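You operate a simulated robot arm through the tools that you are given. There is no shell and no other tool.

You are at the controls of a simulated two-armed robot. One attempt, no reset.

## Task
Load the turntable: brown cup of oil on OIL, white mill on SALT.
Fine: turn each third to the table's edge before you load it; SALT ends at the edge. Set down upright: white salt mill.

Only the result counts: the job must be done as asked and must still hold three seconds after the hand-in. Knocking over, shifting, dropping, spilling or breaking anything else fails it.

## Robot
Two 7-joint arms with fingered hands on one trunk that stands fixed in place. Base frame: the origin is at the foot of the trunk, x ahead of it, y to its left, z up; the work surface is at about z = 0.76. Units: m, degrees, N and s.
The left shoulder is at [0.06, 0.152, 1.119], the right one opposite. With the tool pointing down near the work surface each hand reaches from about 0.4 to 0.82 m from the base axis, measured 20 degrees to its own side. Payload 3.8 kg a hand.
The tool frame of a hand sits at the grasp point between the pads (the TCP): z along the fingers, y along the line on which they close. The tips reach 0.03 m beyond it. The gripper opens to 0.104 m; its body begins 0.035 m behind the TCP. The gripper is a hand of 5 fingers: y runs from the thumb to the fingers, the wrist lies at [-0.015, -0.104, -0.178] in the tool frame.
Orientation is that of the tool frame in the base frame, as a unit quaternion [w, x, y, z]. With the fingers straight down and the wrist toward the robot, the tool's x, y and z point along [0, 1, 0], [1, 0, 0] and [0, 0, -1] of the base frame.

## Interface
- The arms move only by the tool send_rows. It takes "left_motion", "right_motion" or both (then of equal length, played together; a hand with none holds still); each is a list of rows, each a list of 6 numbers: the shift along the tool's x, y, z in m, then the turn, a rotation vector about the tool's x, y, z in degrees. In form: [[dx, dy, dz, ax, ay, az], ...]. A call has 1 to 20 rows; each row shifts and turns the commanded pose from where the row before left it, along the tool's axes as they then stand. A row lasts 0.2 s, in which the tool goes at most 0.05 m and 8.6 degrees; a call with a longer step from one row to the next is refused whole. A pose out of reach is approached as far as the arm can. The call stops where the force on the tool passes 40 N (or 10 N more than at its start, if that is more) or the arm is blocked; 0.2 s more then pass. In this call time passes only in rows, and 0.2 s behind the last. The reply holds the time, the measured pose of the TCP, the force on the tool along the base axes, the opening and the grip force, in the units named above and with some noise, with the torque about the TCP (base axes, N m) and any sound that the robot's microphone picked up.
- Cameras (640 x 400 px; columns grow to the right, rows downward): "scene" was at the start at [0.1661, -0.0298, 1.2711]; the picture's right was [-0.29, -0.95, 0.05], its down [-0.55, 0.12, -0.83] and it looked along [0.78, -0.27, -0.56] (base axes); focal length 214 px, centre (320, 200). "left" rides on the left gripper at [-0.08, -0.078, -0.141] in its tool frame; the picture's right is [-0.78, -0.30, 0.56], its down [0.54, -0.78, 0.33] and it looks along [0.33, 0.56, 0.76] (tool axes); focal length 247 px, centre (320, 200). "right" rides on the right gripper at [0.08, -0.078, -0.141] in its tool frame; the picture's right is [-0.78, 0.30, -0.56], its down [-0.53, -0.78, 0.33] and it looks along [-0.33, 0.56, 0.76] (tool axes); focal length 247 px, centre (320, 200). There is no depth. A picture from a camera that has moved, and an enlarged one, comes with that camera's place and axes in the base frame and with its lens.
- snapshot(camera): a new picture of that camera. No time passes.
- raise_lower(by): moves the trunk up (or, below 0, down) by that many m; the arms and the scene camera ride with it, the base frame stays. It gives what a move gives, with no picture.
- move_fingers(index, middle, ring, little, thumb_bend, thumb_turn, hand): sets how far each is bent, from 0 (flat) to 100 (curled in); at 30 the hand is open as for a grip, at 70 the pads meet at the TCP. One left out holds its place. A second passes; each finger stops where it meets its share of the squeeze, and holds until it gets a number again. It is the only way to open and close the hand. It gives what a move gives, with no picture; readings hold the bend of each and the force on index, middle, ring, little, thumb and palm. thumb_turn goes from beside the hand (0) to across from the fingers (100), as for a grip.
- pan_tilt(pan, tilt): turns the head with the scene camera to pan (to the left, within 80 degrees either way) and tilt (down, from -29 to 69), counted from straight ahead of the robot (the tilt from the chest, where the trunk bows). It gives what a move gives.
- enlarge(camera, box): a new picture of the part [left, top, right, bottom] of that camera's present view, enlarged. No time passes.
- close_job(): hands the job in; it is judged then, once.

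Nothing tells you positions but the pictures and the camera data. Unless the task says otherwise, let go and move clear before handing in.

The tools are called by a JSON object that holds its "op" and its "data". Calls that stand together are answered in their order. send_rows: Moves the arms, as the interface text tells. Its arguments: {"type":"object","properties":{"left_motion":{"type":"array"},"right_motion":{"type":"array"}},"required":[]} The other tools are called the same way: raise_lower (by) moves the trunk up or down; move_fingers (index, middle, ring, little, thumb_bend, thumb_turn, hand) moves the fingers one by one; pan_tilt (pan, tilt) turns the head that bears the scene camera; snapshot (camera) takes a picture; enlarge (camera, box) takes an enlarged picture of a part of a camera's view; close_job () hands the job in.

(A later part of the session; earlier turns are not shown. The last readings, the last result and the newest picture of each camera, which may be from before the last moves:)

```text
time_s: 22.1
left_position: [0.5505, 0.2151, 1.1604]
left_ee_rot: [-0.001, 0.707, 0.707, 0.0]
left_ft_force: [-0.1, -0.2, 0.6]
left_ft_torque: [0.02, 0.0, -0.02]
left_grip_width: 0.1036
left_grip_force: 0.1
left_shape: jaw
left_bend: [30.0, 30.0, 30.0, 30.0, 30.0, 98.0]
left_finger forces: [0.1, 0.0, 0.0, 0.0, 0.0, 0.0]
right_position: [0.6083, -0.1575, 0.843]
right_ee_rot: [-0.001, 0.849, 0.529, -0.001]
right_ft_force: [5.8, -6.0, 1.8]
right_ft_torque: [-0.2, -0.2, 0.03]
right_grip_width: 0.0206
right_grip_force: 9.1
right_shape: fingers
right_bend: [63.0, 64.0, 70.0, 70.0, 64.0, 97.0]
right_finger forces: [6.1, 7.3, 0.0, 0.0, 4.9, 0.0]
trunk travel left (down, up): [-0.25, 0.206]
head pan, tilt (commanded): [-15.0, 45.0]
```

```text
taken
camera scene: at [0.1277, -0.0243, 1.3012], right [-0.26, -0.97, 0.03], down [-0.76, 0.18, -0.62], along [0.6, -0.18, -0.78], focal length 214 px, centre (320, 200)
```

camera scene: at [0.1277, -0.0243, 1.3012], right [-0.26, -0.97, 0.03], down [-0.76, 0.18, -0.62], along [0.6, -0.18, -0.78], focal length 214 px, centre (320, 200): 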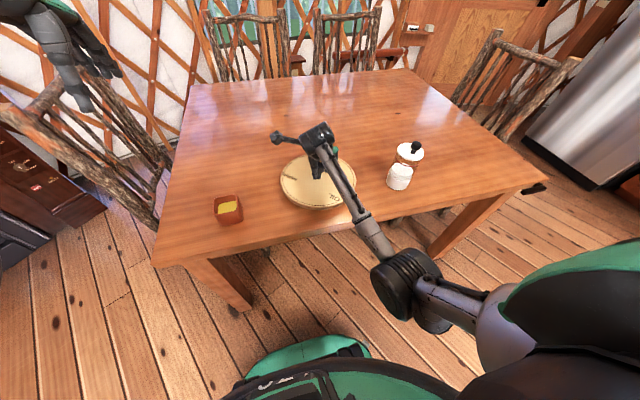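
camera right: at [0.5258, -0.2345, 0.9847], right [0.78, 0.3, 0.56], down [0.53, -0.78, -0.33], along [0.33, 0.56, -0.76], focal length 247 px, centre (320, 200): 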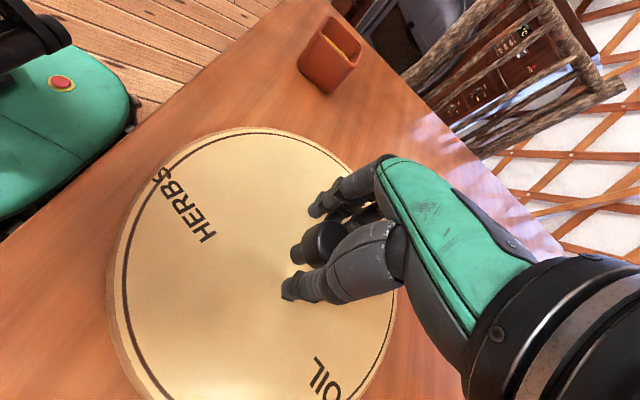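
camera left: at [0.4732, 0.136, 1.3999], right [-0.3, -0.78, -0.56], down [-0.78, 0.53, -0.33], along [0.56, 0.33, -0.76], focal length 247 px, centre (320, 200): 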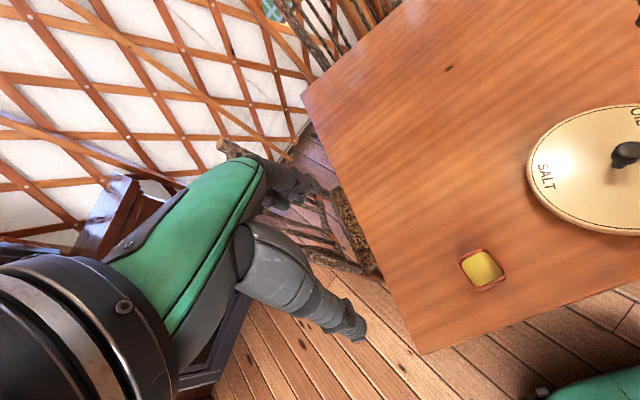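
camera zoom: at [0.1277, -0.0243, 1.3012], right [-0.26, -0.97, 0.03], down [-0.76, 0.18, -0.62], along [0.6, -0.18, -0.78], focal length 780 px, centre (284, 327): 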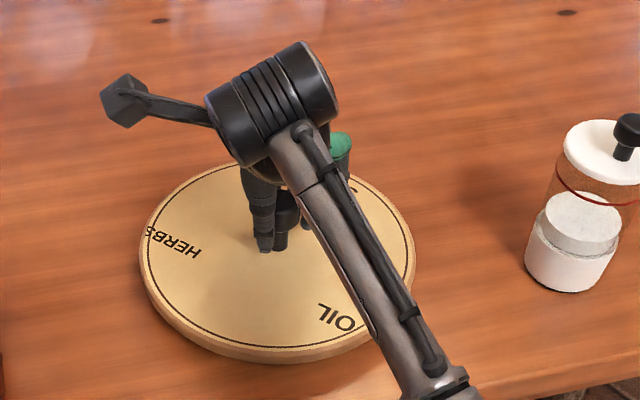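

OIL is about 12° short of the near edge. I'll finish the turn and then look at it again.

{"op": "send_rows", "data": {"right_motion": [[-0.0005, 0.0005, 0, 0, 0, 4], [-0.0005, 0.0005, 0, 0, 0, 4], [0, 0, 0, 0, 0, 4], [0, 0, 0, 0, 0, 0]]}}

{"op": "enlarge", "data": {"camera": "scene", "box": [270, 130, 370, 230]}}

{"op": "snapshot", "data": {"camera": "right"}}

{"op": "snapshot", "data": {"camera": "left"}}

```text
time_s: 23.1
left_position: [0.5488, 0.2154, 1.1599]
left_ee_rot: [-0.001, 0.707, 0.707, -0.001]
left_ft_force: [-0.4, 0.2, -0.5]
left_ft_torque: [0.02, 0.0, 0.0]
left_grip_width: 0.1038
left_grip_force: 0.1
left_shape: jaw
left_bend: [30.0, 30.0, 30.0, 30.0, 30.0, 98.0]
left_finger forces: [0.1, 0.0, 0.0, 0.1, 0.0, 0.0]
right_position: [0.6093, -0.1582, 0.8425]
right_ee_rot: [-0.001, 0.899, 0.438, 0.0]
right_ft_force: [2.7, -5.4, 0.0]
right_ft_torque: [-0.13, -0.09, 0.05]
right_grip_width: 0.0201
right_grip_force: 8.9
right_shape: fingers
right_bend: [63.0, 64.0, 70.0, 70.0, 63.0, 98.0]
right_finger forces: [4.9, 6.8, 0.1, 0.0, 6.2, 0.0]
trunk travel left (down, up): [-0.25, 0.206]
head pan, tilt (commanded): [-15.0, 45.0]
```

```text
4.00 times, centred on (320, 180) of scene
camera zoom: at [0.1274, -0.024, 1.3012], right [-0.26, -0.97, 0.03], down [-0.76, 0.18, -0.62], along [0.6, -0.18, -0.78], focal length 858 px, centre (320, 280)
```

zoom: 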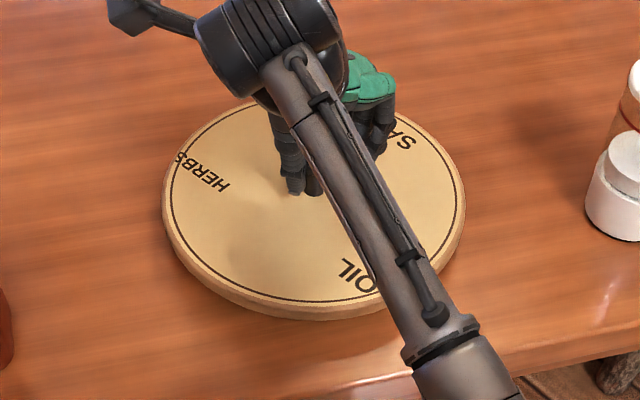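

```text
taken
camera right: at [0.598, -0.0466, 0.9847], right [-0.24, -0.79, 0.56], down [-0.94, 0.06, -0.33], along [0.23, -0.6, -0.76], focal length 247 px, centre (320, 200)
```

right: 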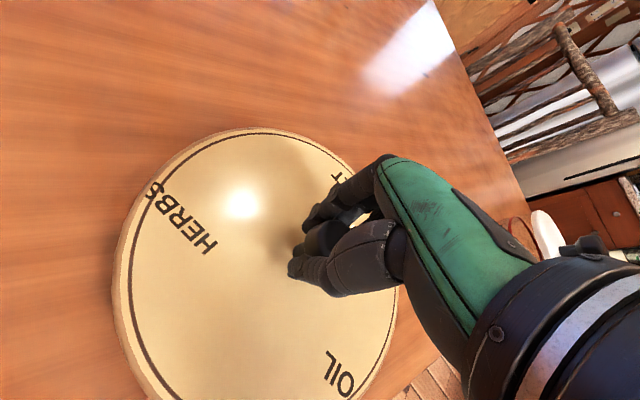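

```text
taken
camera left: at [0.4733, 0.1351, 1.3], right [-0.3, -0.78, -0.56], down [-0.78, 0.54, -0.33], along [0.56, 0.33, -0.76], focal length 247 px, centre (320, 200)
```

left: 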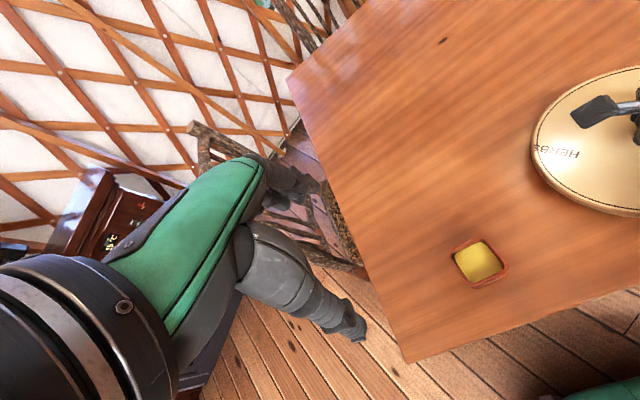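

OIL now faces the near edge at about 180°. I'll let go of the knob and rise straight up.

{"op": "move_fingers", "data": {"hand": "right", "index": 42, "middle": 42, "ring": 42, "little": 42, "thumb_bend": 42}}

{"op": "send_rows", "data": {"right_motion": [[0, 0, -0.02, 0, 0, 0], [0, 0, -0.03, 0, 0, 0], [0, 0, -0.04, 0, 0, 0], [0, 0, -0.04, 0, 0, 0], [0, 0, -0.04, 0, 0, 0]]}}

{"op": "snapshot", "data": {"camera": "scene"}}

{"op": "snapshot", "data": {"camera": "right"}}

```text
time_s: 24.1
left_position: [0.55, 0.2163, 1.159]
left_ee_rot: [0.0, 0.707, 0.707, 0.0]
left_ft_force: [0.6, 0.2, -0.8]
left_ft_torque: [0.04, 0.0, -0.01]
left_grip_width: 0.1036
left_grip_force: 0.0
left_shape: jaw
left_bend: [30.0, 30.0, 30.0, 30.0, 30.0, 98.0]
left_finger forces: [0.0, 0.1, 0.0, 0.0, 0.0, 0.0]
right_position: [0.6098, -0.1579, 0.8429]
right_ee_rot: [0.0, 0.899, 0.438, 0.001]
right_ft_force: [-0.3, -0.2, 0.2]
right_ft_torque: [-0.02, -0.02, -0.02]
right_grip_width: 0.0725
right_grip_force: 0.1
right_shape: fingers
right_bend: [42.0, 42.0, 42.0, 42.0, 42.0, 98.0]
right_finger forces: [0.0, 0.0, 0.0, 0.0, 0.0, 0.0]
trunk travel left (down, up): [-0.25, 0.206]
head pan, tilt (commanded): [-15.0, 45.0]
```

```text
time_s: 25.3
left_position: [0.549, 0.2174, 1.1594]
left_ee_rot: [0.0, 0.707, 0.707, 0.0]
left_ft_force: [0.5, 0.6, -0.6]
left_ft_torque: [-0.03, 0.02, 0.01]
left_grip_width: 0.1039
left_grip_force: 0.1
left_shape: jaw
left_bend: [30.0, 30.0, 30.0, 30.0, 30.0, 98.0]
left_finger forces: [0.1, 0.0, 0.0, 0.1, 0.1, 0.1]
right_position: [0.6085, -0.1573, 1.0133]
right_ee_rot: [-0.001, 0.899, 0.439, 0.0]
right_ft_force: [-0.4, 0.9, -0.5]
right_ft_torque: [-0.04, 0.04, 0.0]
right_grip_width: 0.0726
right_grip_force: 0.0
right_shape: fingers
right_bend: [42.0, 42.0, 42.0, 42.0, 42.0, 98.0]
right_finger forces: [0.1, 0.0, 0.0, 0.0, 0.1, 0.1]
trunk travel left (down, up): [-0.25, 0.206]
head pan, tilt (commanded): [-15.0, 45.0]
```

```text
taken
camera scene: at [0.1269, -0.0227, 1.3014], right [-0.26, -0.97, 0.03], down [-0.76, 0.18, -0.63], along [0.6, -0.18, -0.78], focal length 214 px, centre (320, 200)
```

scene: 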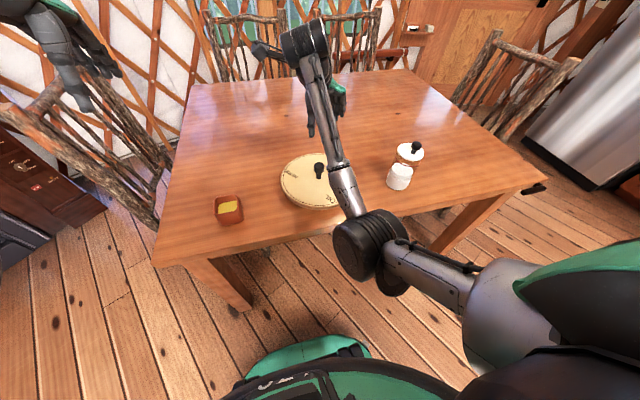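

```text
taken
camera right: at [0.597, -0.0453, 1.1553], right [-0.24, -0.79, 0.56], down [-0.94, 0.06, -0.33], along [0.23, -0.61, -0.76], focal length 247 px, centre (320, 200)
```

right: 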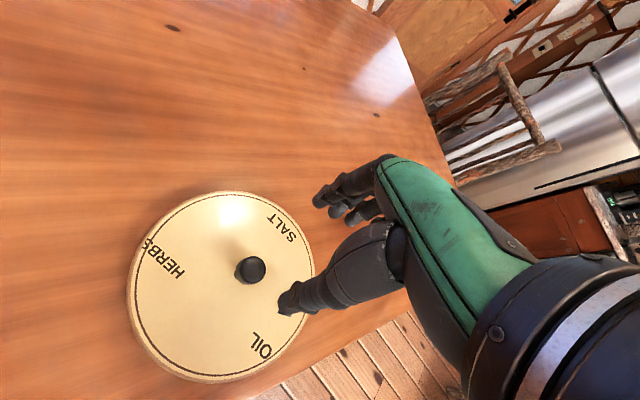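

OIL sits at the near edge, within about 6°, and the knob hasn't shifted. I'll move the right hand clear to the right and turn the left hand 90° so it can take the cup from its left side.

{"op": "send_rows", "data": {"right_motion": [[0, 0, -0.01, 0, 0, -7.6], [0, 0, -0.01, 0, 0, -7.6], [0, 0, -0.01, 0, 0, -7.6], [0, 0, -0.01, 0, 0, -7.6], [0, 0, -0.01, 0, 0, -7.6], [-0.03, -0.02, -0.005, 0, 0, 0], [-0.03, -0.02, -0.005, 0, 0, 0], [-0.03, -0.02, -0.005, 0, 0, 0], [-0.03, -0.02, -0.005, 0, 0, 0], [-0.03, -0.02, -0.005, 0, 0, 0], [-0.03, -0.02, -0.005, 0, 0, 0], [-0.03, -0.02, -0.005, 0, 0, 0], [-0.03, -0.02, -0.005, 0, 0, 0]], "left_motion": [[0, 0, 0, 0, 0, 7.5], [0, 0, 0, 0, 0, 7.5], [0, 0, 0, 0, 0, 7.5], [0, 0, 0, 0, 0, 7.5], [0, 0, 0, 0, 0, 7.5], [0, 0, 0, 0, 0, 7.5], [0, 0, 0, 0, 0, 7.5], [0, 0, 0, 0, 0, 7.5], [0, 0, 0, 0, 0, 7.5], [0, 0, 0, 0, 0, 7.5], [0, 0, 0, 0, 0, 7.5], [0, 0, 0, 0, 0, 7.5], [0, 0, 0, 0, 0, 0]]}}

{"op": "snapshot", "data": {"camera": "left"}}

{"op": "snapshot", "data": {"camera": "scene"}}

{"op": "snapshot", "data": {"camera": "right"}}

```text
time_s: 28.1
left_position: [0.5514, 0.2169, 1.1592]
left_ee_rot: [0.001, 1.0, -0.001, 0.0]
left_ft_force: [0.1, -1.1, -0.2]
left_ft_torque: [0.0, -0.01, 0.0]
left_grip_width: 0.1037
left_grip_force: 0.1
left_shape: jaw
left_bend: [30.0, 30.0, 30.0, 30.0, 30.0, 98.0]
left_finger forces: [0.0, 0.0, 0.0, 0.0, 0.1, 0.0]
right_position: [0.4494, -0.4004, 1.1035]
right_ee_rot: [-0.001, 0.707, 0.707, 0.0]
right_ft_force: [0.5, 0.9, 0.5]
right_ft_torque: [0.01, 0.05, 0.03]
right_grip_width: 0.0725
right_grip_force: 0.1
right_shape: fingers
right_bend: [42.0, 42.0, 42.0, 42.0, 42.0, 98.0]
right_finger forces: [0.0, 0.1, 0.1, 0.0, 0.0, 0.0]
trunk travel left (down, up): [-0.25, 0.206]
head pan, tilt (commanded): [-15.0, 45.0]
```

```text
taken
camera left: at [0.4711, 0.2927, 1.2998], right [-0.78, 0.3, -0.56], down [0.54, 0.78, -0.33], along [0.33, -0.56, -0.76], focal length 247 px, centre (320, 200)
```

left: 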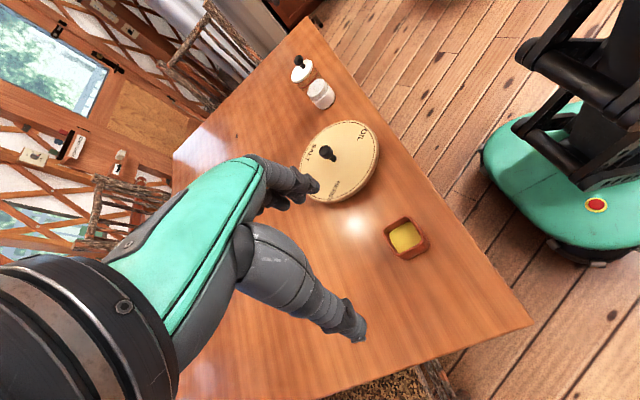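

```text
taken
camera scene: at [0.1267, -0.0241, 1.3013], right [-0.26, -0.97, 0.03], down [-0.76, 0.18, -0.63], along [0.6, -0.18, -0.78], focal length 214 px, centre (320, 200)
```

scene: 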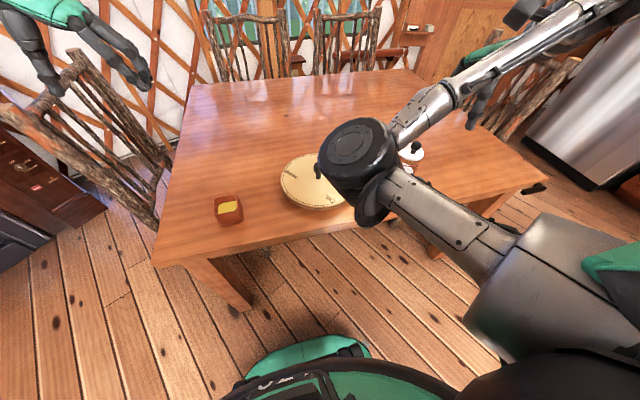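

```text
taken
camera right: at [0.3721, -0.3198, 1.2462], right [0.3, -0.78, 0.56], down [-0.78, -0.53, -0.33], along [0.55, -0.33, -0.76], focal length 247 px, centre (320, 200)
```

right: 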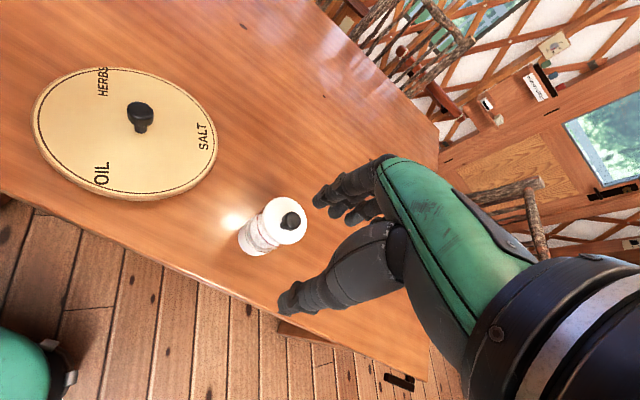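

The right elbow now hangs over the turntable, so I'll swing it outward by turning the right hand counter-clockwise. At the same time I'll bring the left hand above the cup, staying high.

{"op": "send_rows", "data": {"right_motion": [[0, 0, 0, 0, 0, -8], [0, 0, 0, 0, 0, -8], [0, 0, 0, 0, 0, -8], [0, 0, 0, 0, 0, -8], [0, 0, 0, 0, 0, -8], [0, 0, 0, 0, 0, -8], [0, 0, 0, 0, 0, -8], [0, 0, 0, 0, 0, -8]], "left_motion": [[-0.002, 0.0115, 0.025, 0, 0, 0], [-0.002, 0.0115, 0.025, 0, 0, 0], [-0.002, 0.0115, 0.025, 0, 0, 0], [-0.002, 0.0115, 0.025, 0, 0, 0], [-0.002, 0.0115, 0.025, 0, 0, 0], [-0.002, 0.0115, 0.025, 0, 0, 0], [-0.002, 0.0115, 0.025, 0, 0, 0], [-0.002, 0.0115, 0.005, 0, 0, 0]]}}

{"op": "snapshot", "data": {"camera": "left"}}

{"op": "snapshot", "data": {"camera": "scene"}}

{"op": "enlarge", "data": {"camera": "left", "box": [250, 150, 450, 350]}}

```text
time_s: 29.9
left_position: [0.5317, 0.123, 0.9773]
left_ee_rot: [0.0, 1.0, 0.0, -0.001]
left_ft_force: [0.3, -0.4, 1.0]
left_ft_torque: [0.01, 0.01, 0.01]
left_grip_width: 0.1037
left_grip_force: 0.1
left_shape: jaw
left_bend: [30.0, 30.0, 30.0, 30.0, 30.0, 98.0]
left_finger forces: [0.0, 0.0, 0.0, 0.0, 0.0, 0.0]
right_position: [0.4482, -0.3983, 1.1025]
right_ee_rot: [0.0, 0.224, 0.975, 0.0]
right_ft_force: [-0.6, -0.1, 0.0]
right_ft_torque: [0.01, 0.01, 0.03]
right_grip_width: 0.0724
right_grip_force: 0.0
right_shape: fingers
right_bend: [42.0, 42.0, 42.0, 42.0, 42.0, 98.0]
right_finger forces: [0.1, 0.0, 0.1, 0.1, 0.1, 0.0]
trunk travel left (down, up): [-0.25, 0.206]
head pan, tilt (commanded): [-15.0, 45.0]
```

```text
taken
camera left: at [0.4535, 0.2005, 1.1179], right [-0.78, 0.3, -0.56], down [0.54, 0.78, -0.33], along [0.33, -0.56, -0.76], focal length 247 px, centre (320, 200)
```

left: 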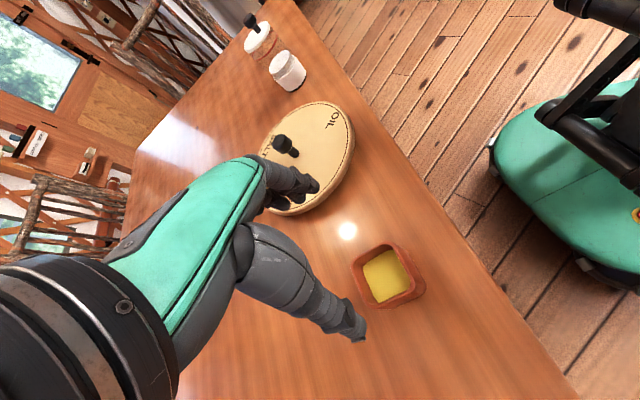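

```text
taken
camera scene: at [0.1271, -0.0239, 1.3013], right [-0.26, -0.97, 0.03], down [-0.76, 0.18, -0.63], along [0.6, -0.18, -0.78], focal length 214 px, centre (320, 200)
```

scene: 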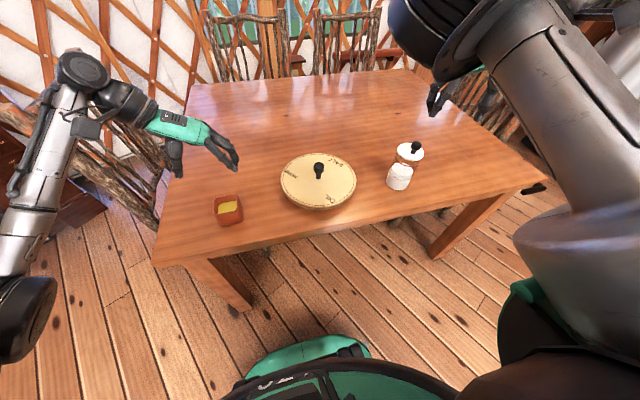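

```text
2.00 times, centred on (350, 250) of left
camera zoom: at [0.4535, 0.2005, 1.1179], right [-0.78, 0.3, -0.56], down [0.54, 0.78, -0.33], along [0.33, -0.56, -0.76], focal length 494 px, centre (260, 100)
```

zoom: 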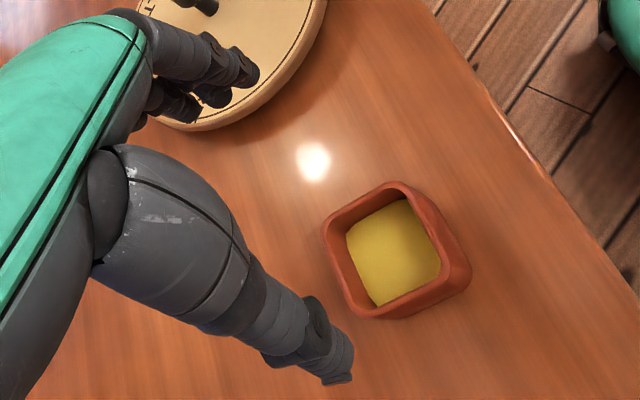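

The left hand is above the cup, which the left camera puts near (0.541, 0.126). I'll check that against the scene camera before going down.

{"op": "enlarge", "data": {"camera": "scene", "box": [190, 120, 290, 240]}}

```text
3.33 times, centred on (240, 180) of scene
camera zoom: at [0.1271, -0.0239, 1.3013], right [-0.26, -0.97, 0.03], down [-0.76, 0.18, -0.63], along [0.6, -0.18, -0.78], focal length 715 px, centre (587, 267)
```

zoom: 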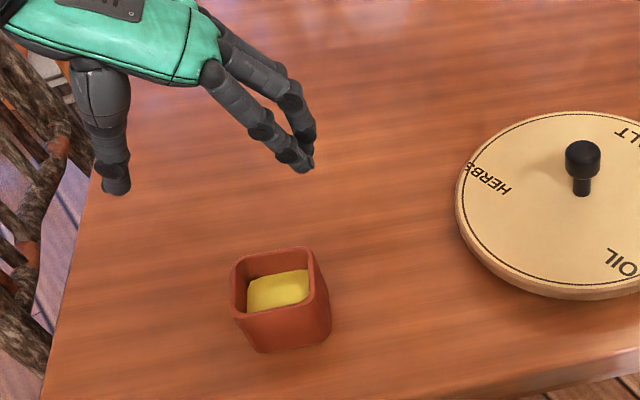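

Both cameras agree: the cup is about 60 mm square, centred near (0.541, 0.124), with its rim at about z 0.825. I'll line up and stop just above the rim.

{"op": "send_rows", "data": {"left_motion": [[0.0095, -0.001, 0.02, 0, 0, 0], [0, 0, 0.03, 0, 0, 0], [0, 0, 0.03, 0, 0, 0], [0, 0, 0.03, 0, 0, 0], [0, 0, 0, 0, 0, 0]]}}

{"op": "snapshot", "data": {"camera": "left"}}

{"op": "enlarge", "data": {"camera": "scene", "box": [190, 120, 290, 240]}}

```text
time_s: 31.1
left_position: [0.5412, 0.1252, 0.8699]
left_ee_rot: [0.0, 1.0, -0.001, 0.0]
left_ft_force: [0.1, 0.7, -0.6]
left_ft_torque: [-0.02, 0.01, -0.01]
left_grip_width: 0.104
left_grip_force: 0.1
left_shape: jaw
left_bend: [30.0, 30.0, 30.0, 30.0, 30.0, 98.0]
left_finger forces: [0.0, 0.0, 0.1, 0.0, 0.1, 0.1]
right_position: [0.4483, -0.3987, 1.1025]
right_ee_rot: [0.0, 0.226, 0.974, 0.0]
right_ft_force: [0.1, -0.3, -0.3]
right_ft_torque: [0.01, 0.0, 0.01]
right_grip_width: 0.0724
right_grip_force: 0.0
right_shape: fingers
right_bend: [42.0, 42.0, 42.0, 42.0, 42.0, 98.0]
right_finger forces: [0.0, 0.0, 0.0, 0.0, 0.0, 0.1]
trunk travel left (down, up): [-0.25, 0.206]
head pan, tilt (commanded): [-15.0, 45.0]
```

```text
taken
camera left: at [0.4622, 0.2022, 1.0095], right [-0.78, 0.3, -0.56], down [0.54, 0.78, -0.33], along [0.33, -0.56, -0.76], focal length 247 px, centre (320, 200)
```

left: 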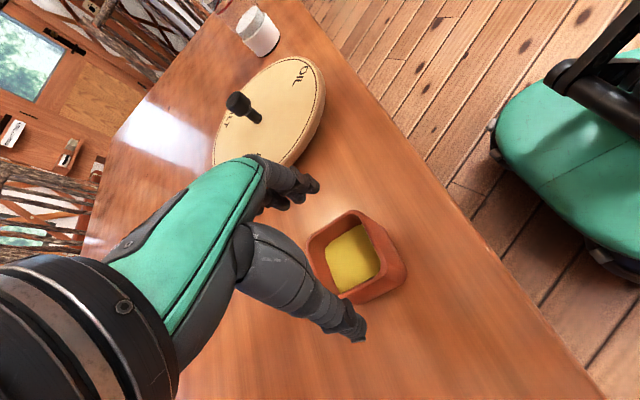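

```text
3.33 times, centred on (240, 180) of scene
camera zoom: at [0.1269, -0.0233, 1.3014], right [-0.26, -0.97, 0.03], down [-0.76, 0.18, -0.63], along [0.6, -0.18, -0.78], focal length 715 px, centre (587, 267)
```

zoom: 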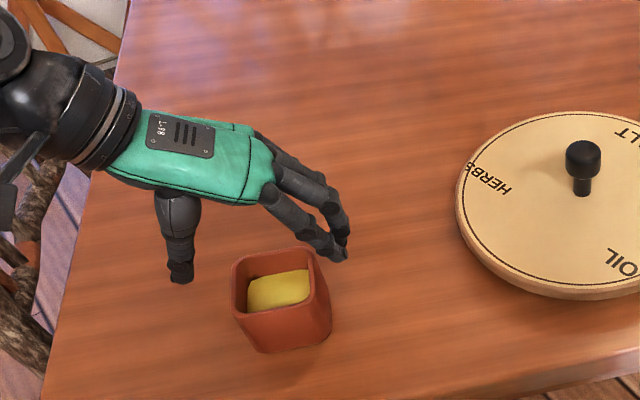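

Thumb and fingertips straddle the cup with about 2 cm to spare on each side. I'll go down to gripping height.

{"op": "send_rows", "data": {"left_motion": [[0, 0.002, 0.017, 0, 0, 0], [0, 0, 0.02, 0, 0, 0], [0, 0, 0.02, 0, 0, 0], [0, 0, 0.009, 0, 0, 0], [0, 0, 0, 0, 0, 0]]}}

{"op": "snapshot", "data": {"camera": "left"}}

{"op": "enlarge", "data": {"camera": "scene", "box": [190, 140, 290, 250]}}

```text
time_s: 32.3
left_position: [0.5415, 0.1245, 0.8027]
left_ee_rot: [0.001, 1.0, 0.0, -0.001]
left_ft_force: [-1.1, 0.3, -0.3]
left_ft_torque: [0.02, 0.03, -0.01]
left_grip_width: 0.1038
left_grip_force: 0.0
left_shape: jaw
left_bend: [30.0, 30.0, 30.0, 30.0, 30.0, 98.0]
left_finger forces: [0.0, 0.1, 0.0, 0.0, 0.1, 0.0]
right_position: [0.4492, -0.3974, 1.1025]
right_ee_rot: [0.0, 0.225, 0.974, 0.0]
right_ft_force: [-0.4, -0.1, -0.5]
right_ft_torque: [-0.01, 0.0, 0.02]
right_grip_width: 0.0725
right_grip_force: 0.1
right_shape: fingers
right_bend: [42.0, 42.0, 42.0, 42.0, 42.0, 98.0]
right_finger forces: [0.0, 0.0, 0.0, 0.0, 0.0, 0.0]
trunk travel left (down, up): [-0.25, 0.206]
head pan, tilt (commanded): [-15.0, 45.0]
```

```text
taken
camera left: at [0.4628, 0.2007, 0.9441], right [-0.78, 0.3, -0.56], down [0.53, 0.78, -0.33], along [0.33, -0.56, -0.76], focal length 247 px, centre (320, 200)
```

left: 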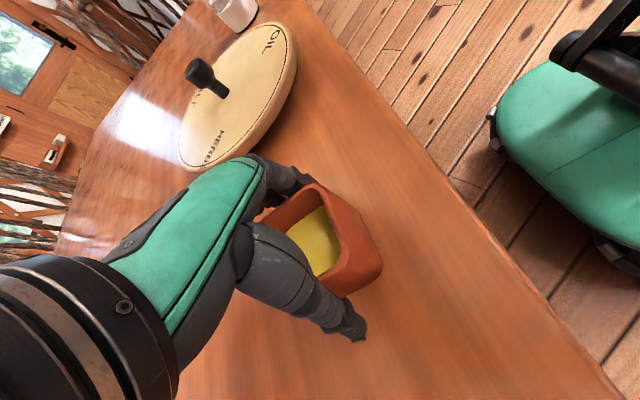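

```text
3.64 times, centred on (240, 195) of scene
camera zoom: at [0.1269, -0.0232, 1.3013], right [-0.26, -0.97, 0.03], down [-0.76, 0.18, -0.63], along [0.6, -0.18, -0.78], focal length 780 px, centre (611, 218)
```

zoom: 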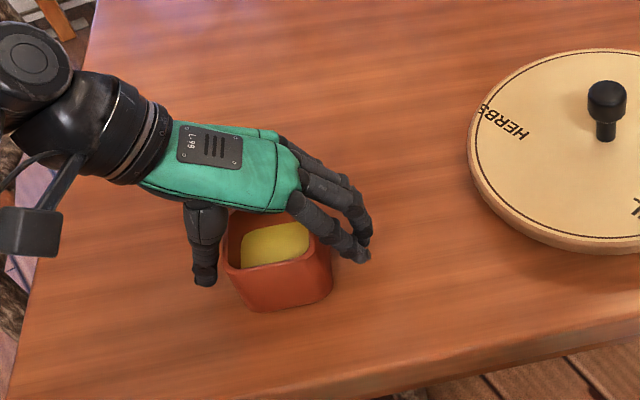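

The hand is around the cup with the palm above the rim. I'll close thumb, index and middle to just short of the sides first, leaving ring and little open.

{"op": "move_fingers", "data": {"hand": "left", "index": 44, "middle": 44, "thumb_bend": 44}}

{"op": "snapshot", "data": {"camera": "left"}}

{"op": "enlarge", "data": {"camera": "scene", "box": [190, 140, 290, 250]}}

```text
time_s: 33.3
left_position: [0.5412, 0.1245, 0.8031]
left_ee_rot: [0.0, 1.0, 0.0, 0.0]
left_ft_force: [0.1, 0.3, 0.4]
left_ft_torque: [-0.06, 0.01, 0.0]
left_grip_width: 0.0788
left_grip_force: 6.3
left_shape: fingers
left_bend: [39.0, 44.0, 30.0, 30.0, 41.0, 97.0]
left_finger forces: [6.9, 0.0, 0.1, 0.0, 6.9, 0.0]
right_position: [0.4491, -0.3983, 1.102]
right_ee_rot: [0.0, 0.225, 0.974, 0.0]
right_ft_force: [-0.8, 0.2, 0.1]
right_ft_torque: [0.02, 0.03, -0.02]
right_grip_width: 0.0724
right_grip_force: 0.1
right_shape: fingers
right_bend: [42.0, 42.0, 42.0, 42.0, 42.0, 98.0]
right_finger forces: [0.0, 0.1, 0.1, 0.1, 0.1, 0.0]
trunk travel left (down, up): [-0.25, 0.206]
head pan, tilt (commanded): [-15.0, 45.0]
```

```text
taken
camera left: at [0.4629, 0.2007, 0.9443], right [-0.78, 0.3, -0.56], down [0.54, 0.78, -0.33], along [0.33, -0.56, -0.76], focal length 247 px, centre (320, 200)
```

left: 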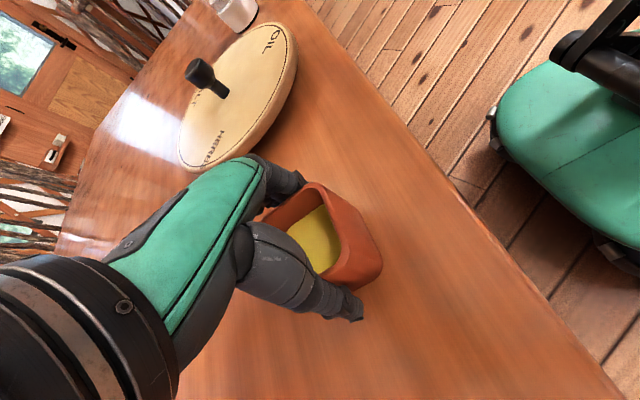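

```text
3.64 times, centred on (240, 195) of scene
camera zoom: at [0.1271, -0.0232, 1.3013], right [-0.26, -0.97, 0.03], down [-0.76, 0.18, -0.63], along [0.6, -0.18, -0.78], focal length 780 px, centre (611, 218)
```

zoom: 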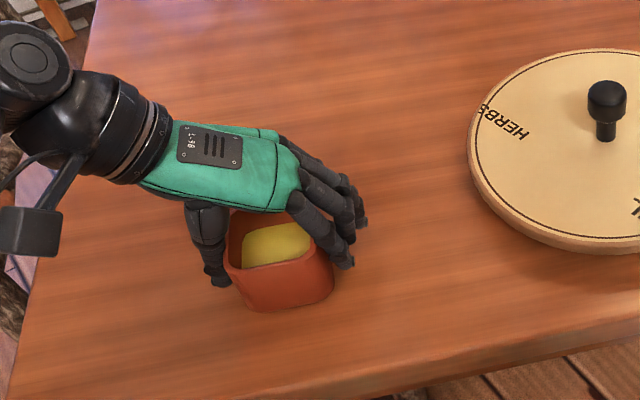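

The index and thumb already touch at a gap of 79 mm, so the cup is wider than I judged, and the middle finger lies near its back corner. I'll open again and look more closely.

{"op": "move_fingers", "data": {"hand": "left", "index": 30, "middle": 30, "thumb_bend": 30}}

{"op": "enlarge", "data": {"camera": "left", "box": [240, 150, 400, 350]}}

{"op": "enlarge", "data": {"camera": "scene", "box": [200, 160, 270, 240]}}

```text
time_s: 34.3
left_position: [0.5418, 0.1235, 0.8041]
left_ee_rot: [-0.001, 1.0, 0.001, 0.0]
left_ft_force: [0.6, 0.8, 0.4]
left_ft_torque: [0.02, 0.01, -0.03]
left_grip_width: 0.1028
left_grip_force: 0.0
left_shape: fingers
left_bend: [30.0, 30.0, 30.0, 30.0, 30.0, 97.0]
left_finger forces: [0.0, 0.1, 0.0, 0.0, 0.1, 0.1]
right_position: [0.4489, -0.3979, 1.1037]
right_ee_rot: [-0.001, 0.225, 0.974, 0.0]
right_ft_force: [0.0, -1.3, 0.4]
right_ft_torque: [-0.02, 0.0, 0.02]
right_grip_width: 0.0726
right_grip_force: 0.1
right_shape: fingers
right_bend: [42.0, 42.0, 42.0, 42.0, 42.0, 98.0]
right_finger forces: [0.0, 0.0, 0.1, 0.0, 0.0, 0.0]
trunk travel left (down, up): [-0.25, 0.206]
head pan, tilt (commanded): [-15.0, 45.0]
```

```text
2.00 times, centred on (320, 250) of left
camera zoom: at [0.4628, 0.2007, 0.9443], right [-0.78, 0.3, -0.56], down [0.54, 0.78, -0.33], along [0.33, -0.56, -0.76], focal length 494 px, centre (320, 100)
```

zoom: 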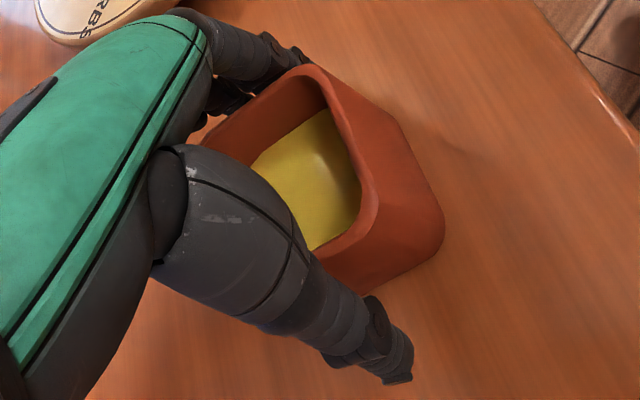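

```text
5.00 times, centred on (235, 200) of scene
camera zoom: at [0.127, -0.0232, 1.3013], right [-0.26, -0.97, 0.03], down [-0.76, 0.18, -0.63], along [0.6, -0.18, -0.78], focal length 1072 px, centre (745, 200)
```

zoom: 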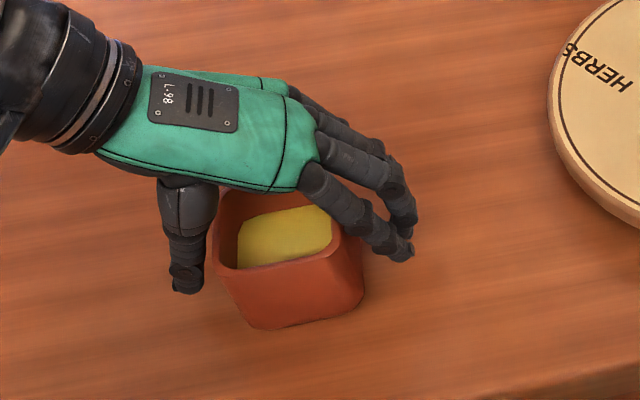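

The fingers met the cup near its rim, and the hand was a bit too far back. I'll shift it 9 mm toward the robot, raise it slightly, and grip again.

{"op": "send_rows", "data": {"left_motion": [[-0.009, -0.001, -0.006, 0, 0, 0], [0, 0, 0, 0, 0, 0]]}}

{"op": "move_fingers", "data": {"hand": "left", "index": 45, "middle": 45, "ring": 36, "thumb_bend": 45}}

{"op": "enlarge", "data": {"camera": "left", "box": [240, 150, 400, 350]}}

{"op": "enlarge", "data": {"camera": "scene", "box": [200, 160, 270, 240]}}

```text
time_s: 34.9
left_position: [0.5345, 0.1244, 0.8093]
left_ee_rot: [0.0, 1.0, 0.001, 0.0]
left_ft_force: [0.4, 0.5, -0.1]
left_ft_torque: [-0.03, 0.01, 0.02]
left_grip_width: 0.1029
left_grip_force: 0.0
left_shape: fingers
left_bend: [30.0, 30.0, 30.0, 30.0, 30.0, 97.0]
left_finger forces: [0.0, 0.0, 0.0, 0.1, 0.0, 0.1]
right_position: [0.4489, -0.3984, 1.1028]
right_ee_rot: [-0.001, 0.225, 0.974, 0.0]
right_ft_force: [-0.6, -0.5, -0.1]
right_ft_torque: [0.0, 0.03, 0.07]
right_grip_width: 0.0725
right_grip_force: 0.0
right_shape: fingers
right_bend: [42.0, 42.0, 42.0, 42.0, 42.0, 98.0]
right_finger forces: [0.0, 0.0, 0.1, 0.1, 0.1, 0.0]
trunk travel left (down, up): [-0.25, 0.206]
head pan, tilt (commanded): [-15.0, 45.0]
```

```text
time_s: 35.9
left_position: [0.5335, 0.1262, 0.8091]
left_ee_rot: [0.001, 1.0, 0.0, 0.0]
left_ft_force: [0.3, -0.2, -0.5]
left_ft_torque: [-0.04, -0.02, -0.01]
left_grip_width: 0.0744
left_grip_force: 5.0
left_shape: fingers
left_bend: [41.0, 45.0, 36.0, 30.0, 42.0, 97.0]
left_finger forces: [5.3, 0.3, 0.0, 0.1, 5.2, 0.0]
right_position: [0.4471, -0.3982, 1.1027]
right_ee_rot: [0.001, 0.225, 0.974, 0.0]
right_ft_force: [0.7, 0.2, 0.9]
right_ft_torque: [0.01, 0.01, 0.0]
right_grip_width: 0.0724
right_grip_force: 0.1
right_shape: fingers
right_bend: [42.0, 42.0, 42.0, 42.0, 42.0, 98.0]
right_finger forces: [0.0, 0.0, 0.1, 0.0, 0.1, 0.1]
trunk travel left (down, up): [-0.25, 0.206]
head pan, tilt (commanded): [-15.0, 45.0]
```

```text
2.00 times, centred on (320, 250) of left
camera zoom: at [0.4547, 0.2016, 0.9497], right [-0.78, 0.3, -0.56], down [0.54, 0.78, -0.33], along [0.33, -0.56, -0.76], focal length 494 px, centre (320, 100)
```

zoom: 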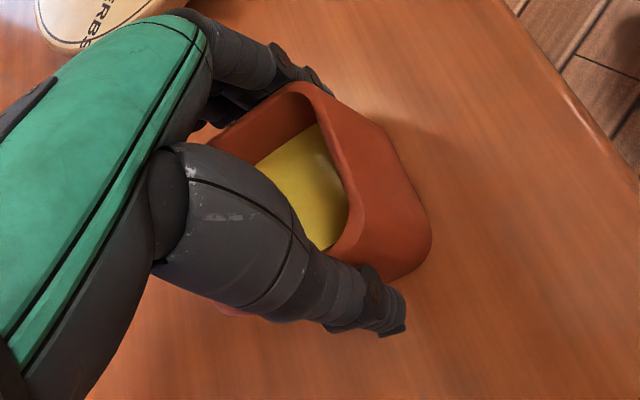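

```text
5.00 times, centred on (235, 200) of scene
camera zoom: at [0.127, -0.0233, 1.3013], right [-0.26, -0.97, 0.03], down [-0.76, 0.18, -0.63], along [0.6, -0.18, -0.78], focal length 1072 px, centre (745, 200)
```

zoom: 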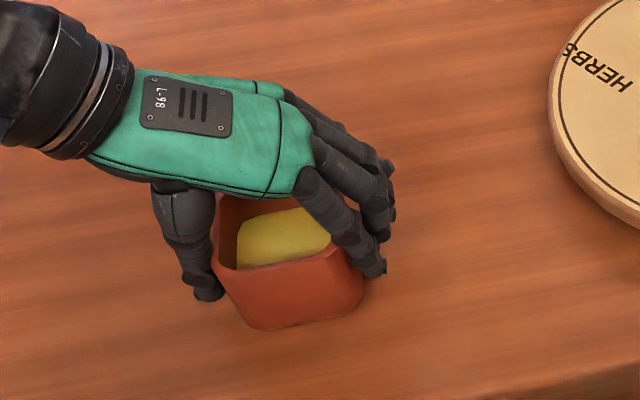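

The middle finger now just touches too. I'll squeeze index, middle and thumb and check the forces.

{"op": "move_fingers", "data": {"hand": "left", "index": 60, "middle": 60, "thumb_bend": 60}}

{"op": "enlarge", "data": {"camera": "left", "box": [240, 150, 400, 350]}}

{"op": "enlarge", "data": {"camera": "scene", "box": [200, 160, 270, 240]}}

```text
time_s: 36.9
left_position: [0.5339, 0.1244, 0.8112]
left_ee_rot: [0.0, 1.0, 0.0, 0.001]
left_ft_force: [0.8, -0.8, 2.3]
left_ft_torque: [-0.16, -0.04, 0.01]
left_grip_width: 0.0664
left_grip_force: 24.1
left_shape: fingers
left_bend: [42.0, 49.0, 36.0, 30.0, 50.0, 96.0]
left_finger forces: [15.9, 8.1, 0.0, 0.0, 23.9, 0.0]
right_position: [0.4488, -0.3993, 1.1034]
right_ee_rot: [0.0, 0.225, 0.974, 0.0]
right_ft_force: [-0.3, 0.7, 0.6]
right_ft_torque: [-0.03, -0.02, 0.0]
right_grip_width: 0.0726
right_grip_force: 0.1
right_shape: fingers
right_bend: [42.0, 42.0, 42.0, 42.0, 42.0, 98.0]
right_finger forces: [0.0, 0.0, 0.0, 0.1, 0.1, 0.1]
trunk travel left (down, up): [-0.25, 0.206]
head pan, tilt (commanded): [-15.0, 45.0]
```

```text
2.00 times, centred on (320, 250) of left
camera zoom: at [0.4546, 0.2015, 0.9499], right [-0.78, 0.3, -0.56], down [0.54, 0.78, -0.33], along [0.33, -0.56, -0.76], focal length 494 px, centre (320, 100)
```

zoom: 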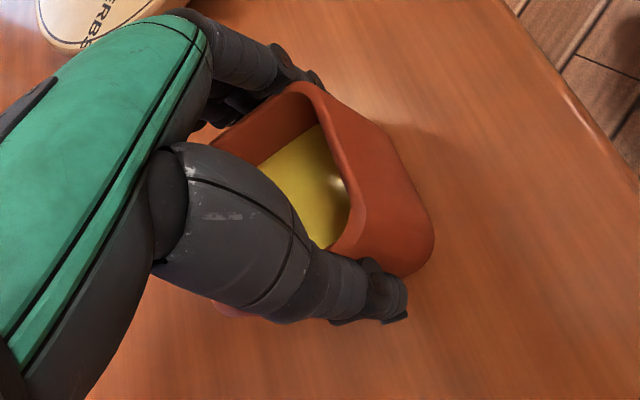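

```text
5.00 times, centred on (235, 200) of scene
camera zoom: at [0.1268, -0.0233, 1.3014], right [-0.26, -0.97, 0.03], down [-0.76, 0.18, -0.63], along [0.6, -0.18, -0.78], focal length 1072 px, centre (745, 200)
```

zoom: 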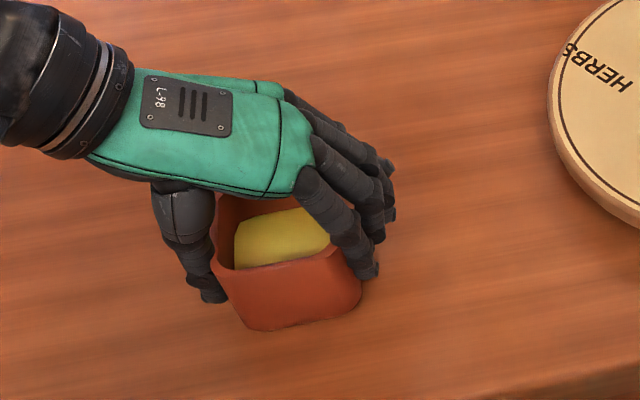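

The grip is firm and the cup still looks level. I'll lift it a little and check for tilt.

{"op": "send_rows", "data": {"left_motion": [[0, 0, -0.004, 0, 0, 0], [0, 0, -0.006, 0, 0, 0], [0, 0, -0.008, 0, 0, 0], [0, 0, -0.006, 0, 0, 0], [0, 0, 0, 0, 0, 0]]}}

{"op": "enlarge", "data": {"camera": "left", "box": [240, 150, 400, 350]}}

{"op": "enlarge", "data": {"camera": "scene", "box": [200, 160, 270, 240]}}

```text
time_s: 38.1
left_position: [0.5343, 0.1257, 0.834]
left_ee_rot: [-0.001, 1.0, 0.0, -0.001]
left_ft_force: [0.6, 0.4, -1.9]
left_ft_torque: [-0.01, 0.06, 0.0]
left_grip_width: 0.0666
left_grip_force: 23.4
left_shape: fingers
left_bend: [42.0, 49.0, 36.0, 30.0, 50.0, 96.0]
left_finger forces: [15.6, 7.4, 0.0, 0.0, 23.4, 0.0]
right_position: [0.4488, -0.3978, 1.1024]
right_ee_rot: [-0.001, 0.225, 0.974, 0.0]
right_ft_force: [-0.5, 0.5, 0.7]
right_ft_torque: [0.03, -0.02, 0.01]
right_grip_width: 0.0727
right_grip_force: 0.0
right_shape: fingers
right_bend: [42.0, 42.0, 42.0, 42.0, 42.0, 98.0]
right_finger forces: [0.0, 0.0, 0.0, 0.0, 0.1, 0.1]
trunk travel left (down, up): [-0.25, 0.206]
head pan, tilt (commanded): [-15.0, 45.0]
```

```text
2.00 times, centred on (320, 250) of left
camera zoom: at [0.455, 0.2023, 0.975], right [-0.78, 0.3, -0.56], down [0.53, 0.78, -0.33], along [0.33, -0.56, -0.76], focal length 494 px, centre (320, 100)
```

zoom: 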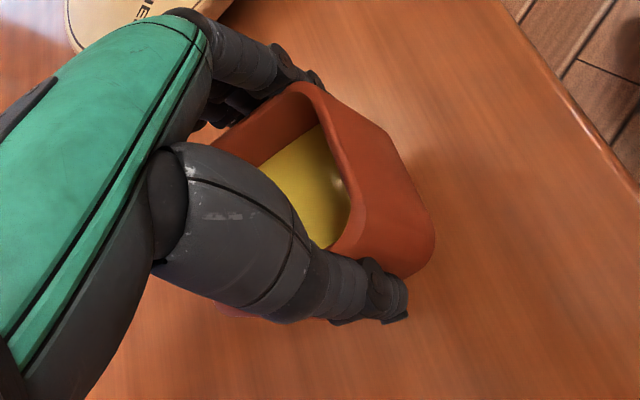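

```text
5.00 times, centred on (235, 200) of scene
camera zoom: at [0.1272, -0.0232, 1.3013], right [-0.26, -0.97, 0.03], down [-0.76, 0.18, -0.63], along [0.6, -0.18, -0.78], focal length 1072 px, centre (745, 200)
```

zoom: 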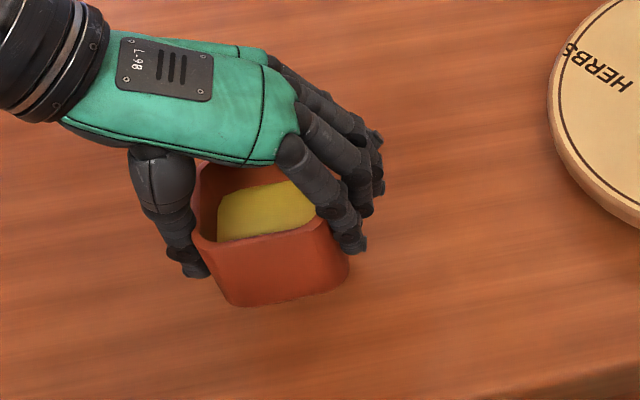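

The cup lifted level, and it weighs about 0.2 kg. I'll raise it above the knob's height, gently.

{"op": "send_rows", "data": {"left_motion": [[0, 0, -0.006, 0, 0, 0], [0, 0, -0.012, 0, 0, 0], [0, 0, -0.016, 0, 0, 0], [0, 0, -0.016, 0, 0, 0], [0, 0, -0.016, 0, 0, 0], [0, 0, -0.01, 0, 0, 0], [0, 0, -0.004, 0, 0, 0], [0, 0, 0, 0, 0, 0]]}}

{"op": "snapshot", "data": {"camera": "left"}}

{"op": "snapshot", "data": {"camera": "scene"}}

```text
time_s: 39.9
left_position: [0.5326, 0.125, 0.9139]
left_ee_rot: [0.0, 1.0, 0.0, -0.001]
left_ft_force: [-0.1, 1.2, -0.3]
left_ft_torque: [0.01, 0.0, 0.03]
left_grip_width: 0.0662
left_grip_force: 23.6
left_shape: fingers
left_bend: [42.0, 49.0, 36.0, 30.0, 50.0, 96.0]
left_finger forces: [15.5, 7.5, 0.1, 0.0, 23.4, 0.1]
right_position: [0.4472, -0.3983, 1.104]
right_ee_rot: [-0.001, 0.225, 0.974, 0.0]
right_ft_force: [-0.3, 0.8, 0.2]
right_ft_torque: [0.01, 0.0, 0.0]
right_grip_width: 0.0723
right_grip_force: 0.0
right_shape: fingers
right_bend: [42.0, 42.0, 42.0, 42.0, 42.0, 98.0]
right_finger forces: [0.1, 0.0, 0.1, 0.1, 0.0, 0.0]
trunk travel left (down, up): [-0.25, 0.206]
head pan, tilt (commanded): [-15.0, 45.0]
```

```text
taken
camera left: at [0.4535, 0.2025, 1.0546], right [-0.78, 0.3, -0.56], down [0.53, 0.78, -0.33], along [0.33, -0.56, -0.76], focal length 247 px, centre (320, 200)
```

left: 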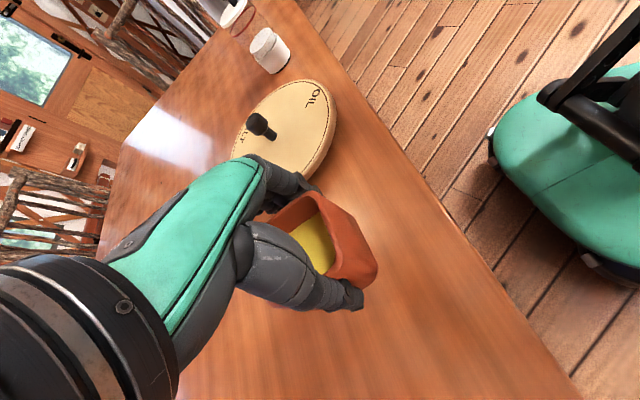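

```text
taken
camera scene: at [0.1271, -0.0232, 1.3013], right [-0.26, -0.97, 0.03], down [-0.76, 0.18, -0.63], along [0.6, -0.18, -0.78], focal length 214 px, centre (320, 200)
```

scene: 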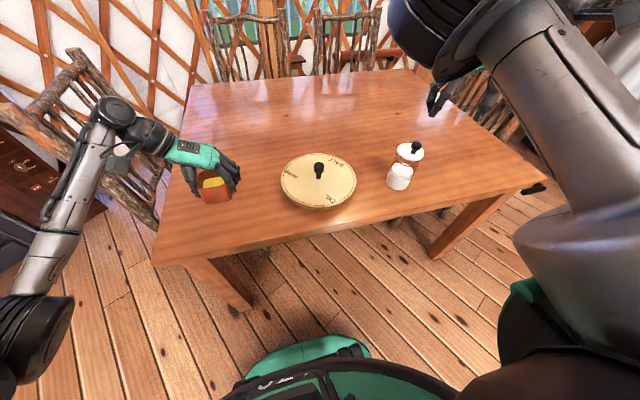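

The cup is steady at safe height. I'll carry it smoothly over to the OIL third, just in front of the knob.

{"op": "send_rows", "data": {"left_motion": [[-0.0009, 0.006, 0, 0, 0, 0], [-0.0009, 0.012, 0, 0, 0, 0], [-0.0009, 0.018, 0, 0, 0, 0], [-0.0009, 0.0211, 0, 0, 0, 0], [-0.0009, 0.0211, 0, 0, 0, 0], [-0.0009, 0.0211, 0, 0, 0, 0], [-0.0009, 0.0211, 0, 0, 0, 0], [-0.0009, 0.0211, 0, 0, 0, 0], [-0.0009, 0.0211, 0, 0, 0, 0], [-0.0009, 0.0211, 0, 0, 0, 0], [-0.0009, 0.0211, 0, 0, 0, 0], [-0.0009, 0.0211, 0, 0, 0, 0], [-0.0009, 0.0211, 0, 0, 0, 0], [-0.0009, 0.018, 0, 0, 0, 0], [-0.0009, 0.012, 0, 0, 0, 0], [-0.0009, 0.006, 0, 0, 0, 0], [0, 0, 0, 0, 0, 0]]}}

{"op": "snapshot", "data": {"camera": "left"}}

{"op": "snapshot", "data": {"camera": "scene"}}

{"op": "enlarge", "data": {"camera": "scene", "box": [260, 130, 380, 250]}}

```text
time_s: 43.5
left_position: [0.5209, -0.1589, 0.9134]
left_ee_rot: [0.0, 1.0, 0.0, 0.001]
left_ft_force: [0.0, 0.3, -1.2]
left_ft_torque: [0.0, 0.03, -0.02]
left_grip_width: 0.0666
left_grip_force: 23.0
left_shape: fingers
left_bend: [42.0, 49.0, 36.0, 30.0, 50.0, 96.0]
left_finger forces: [15.5, 7.3, 0.0, 0.0, 23.4, 0.0]
right_position: [0.449, -0.3977, 1.1028]
right_ee_rot: [-0.001, 0.224, 0.975, 0.0]
right_ft_force: [-1.0, -1.0, 0.1]
right_ft_torque: [0.01, 0.01, 0.04]
right_grip_width: 0.0724
right_grip_force: 0.1
right_shape: fingers
right_bend: [42.0, 42.0, 42.0, 42.0, 42.0, 98.0]
right_finger forces: [0.0, 0.1, 0.0, 0.0, 0.1, 0.1]
trunk travel left (down, up): [-0.25, 0.206]
head pan, tilt (commanded): [-15.0, 45.0]
```

```text
taken
camera left: at [0.442, -0.0814, 1.0546], right [-0.78, 0.3, -0.56], down [0.53, 0.78, -0.33], along [0.33, -0.56, -0.76], focal length 247 px, centre (320, 200)
```

left: 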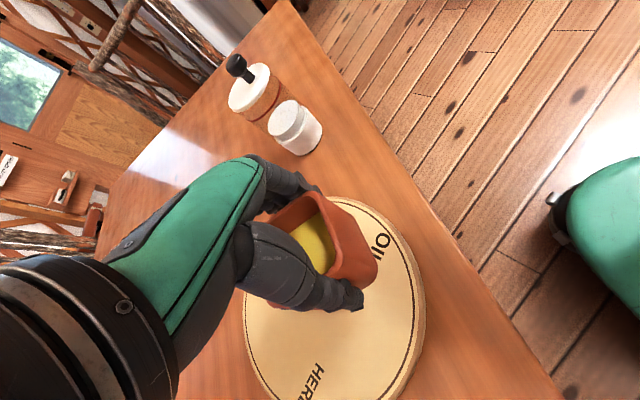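

```text
taken
camera scene: at [0.1272, -0.0232, 1.3013], right [-0.26, -0.97, 0.03], down [-0.76, 0.18, -0.63], along [0.6, -0.18, -0.78], focal length 214 px, centre (320, 200)
```

scene: 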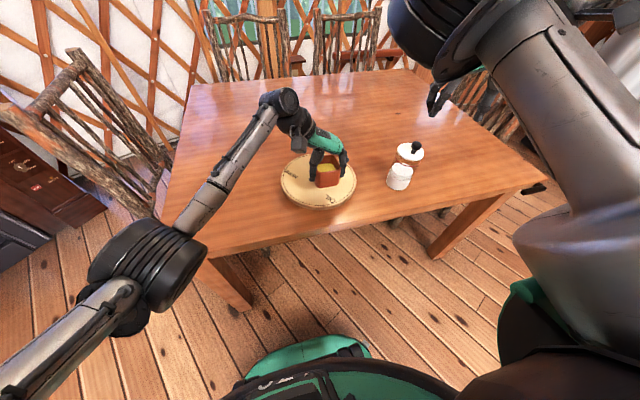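

```text
3.33 times, centred on (320, 190) of scene
camera zoom: at [0.1272, -0.0232, 1.3013], right [-0.26, -0.97, 0.03], down [-0.76, 0.18, -0.63], along [0.6, -0.18, -0.78], focal length 715 px, centre (320, 233)
```

zoom: 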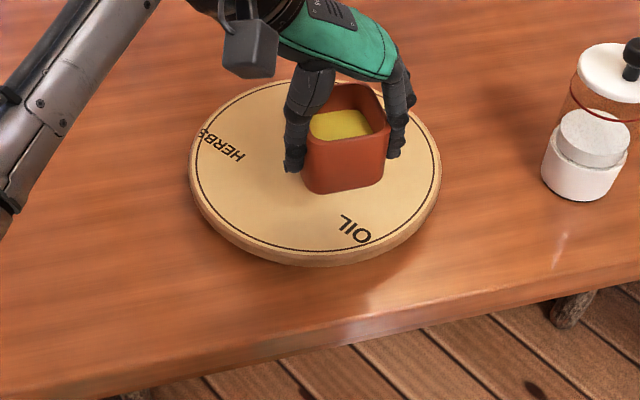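

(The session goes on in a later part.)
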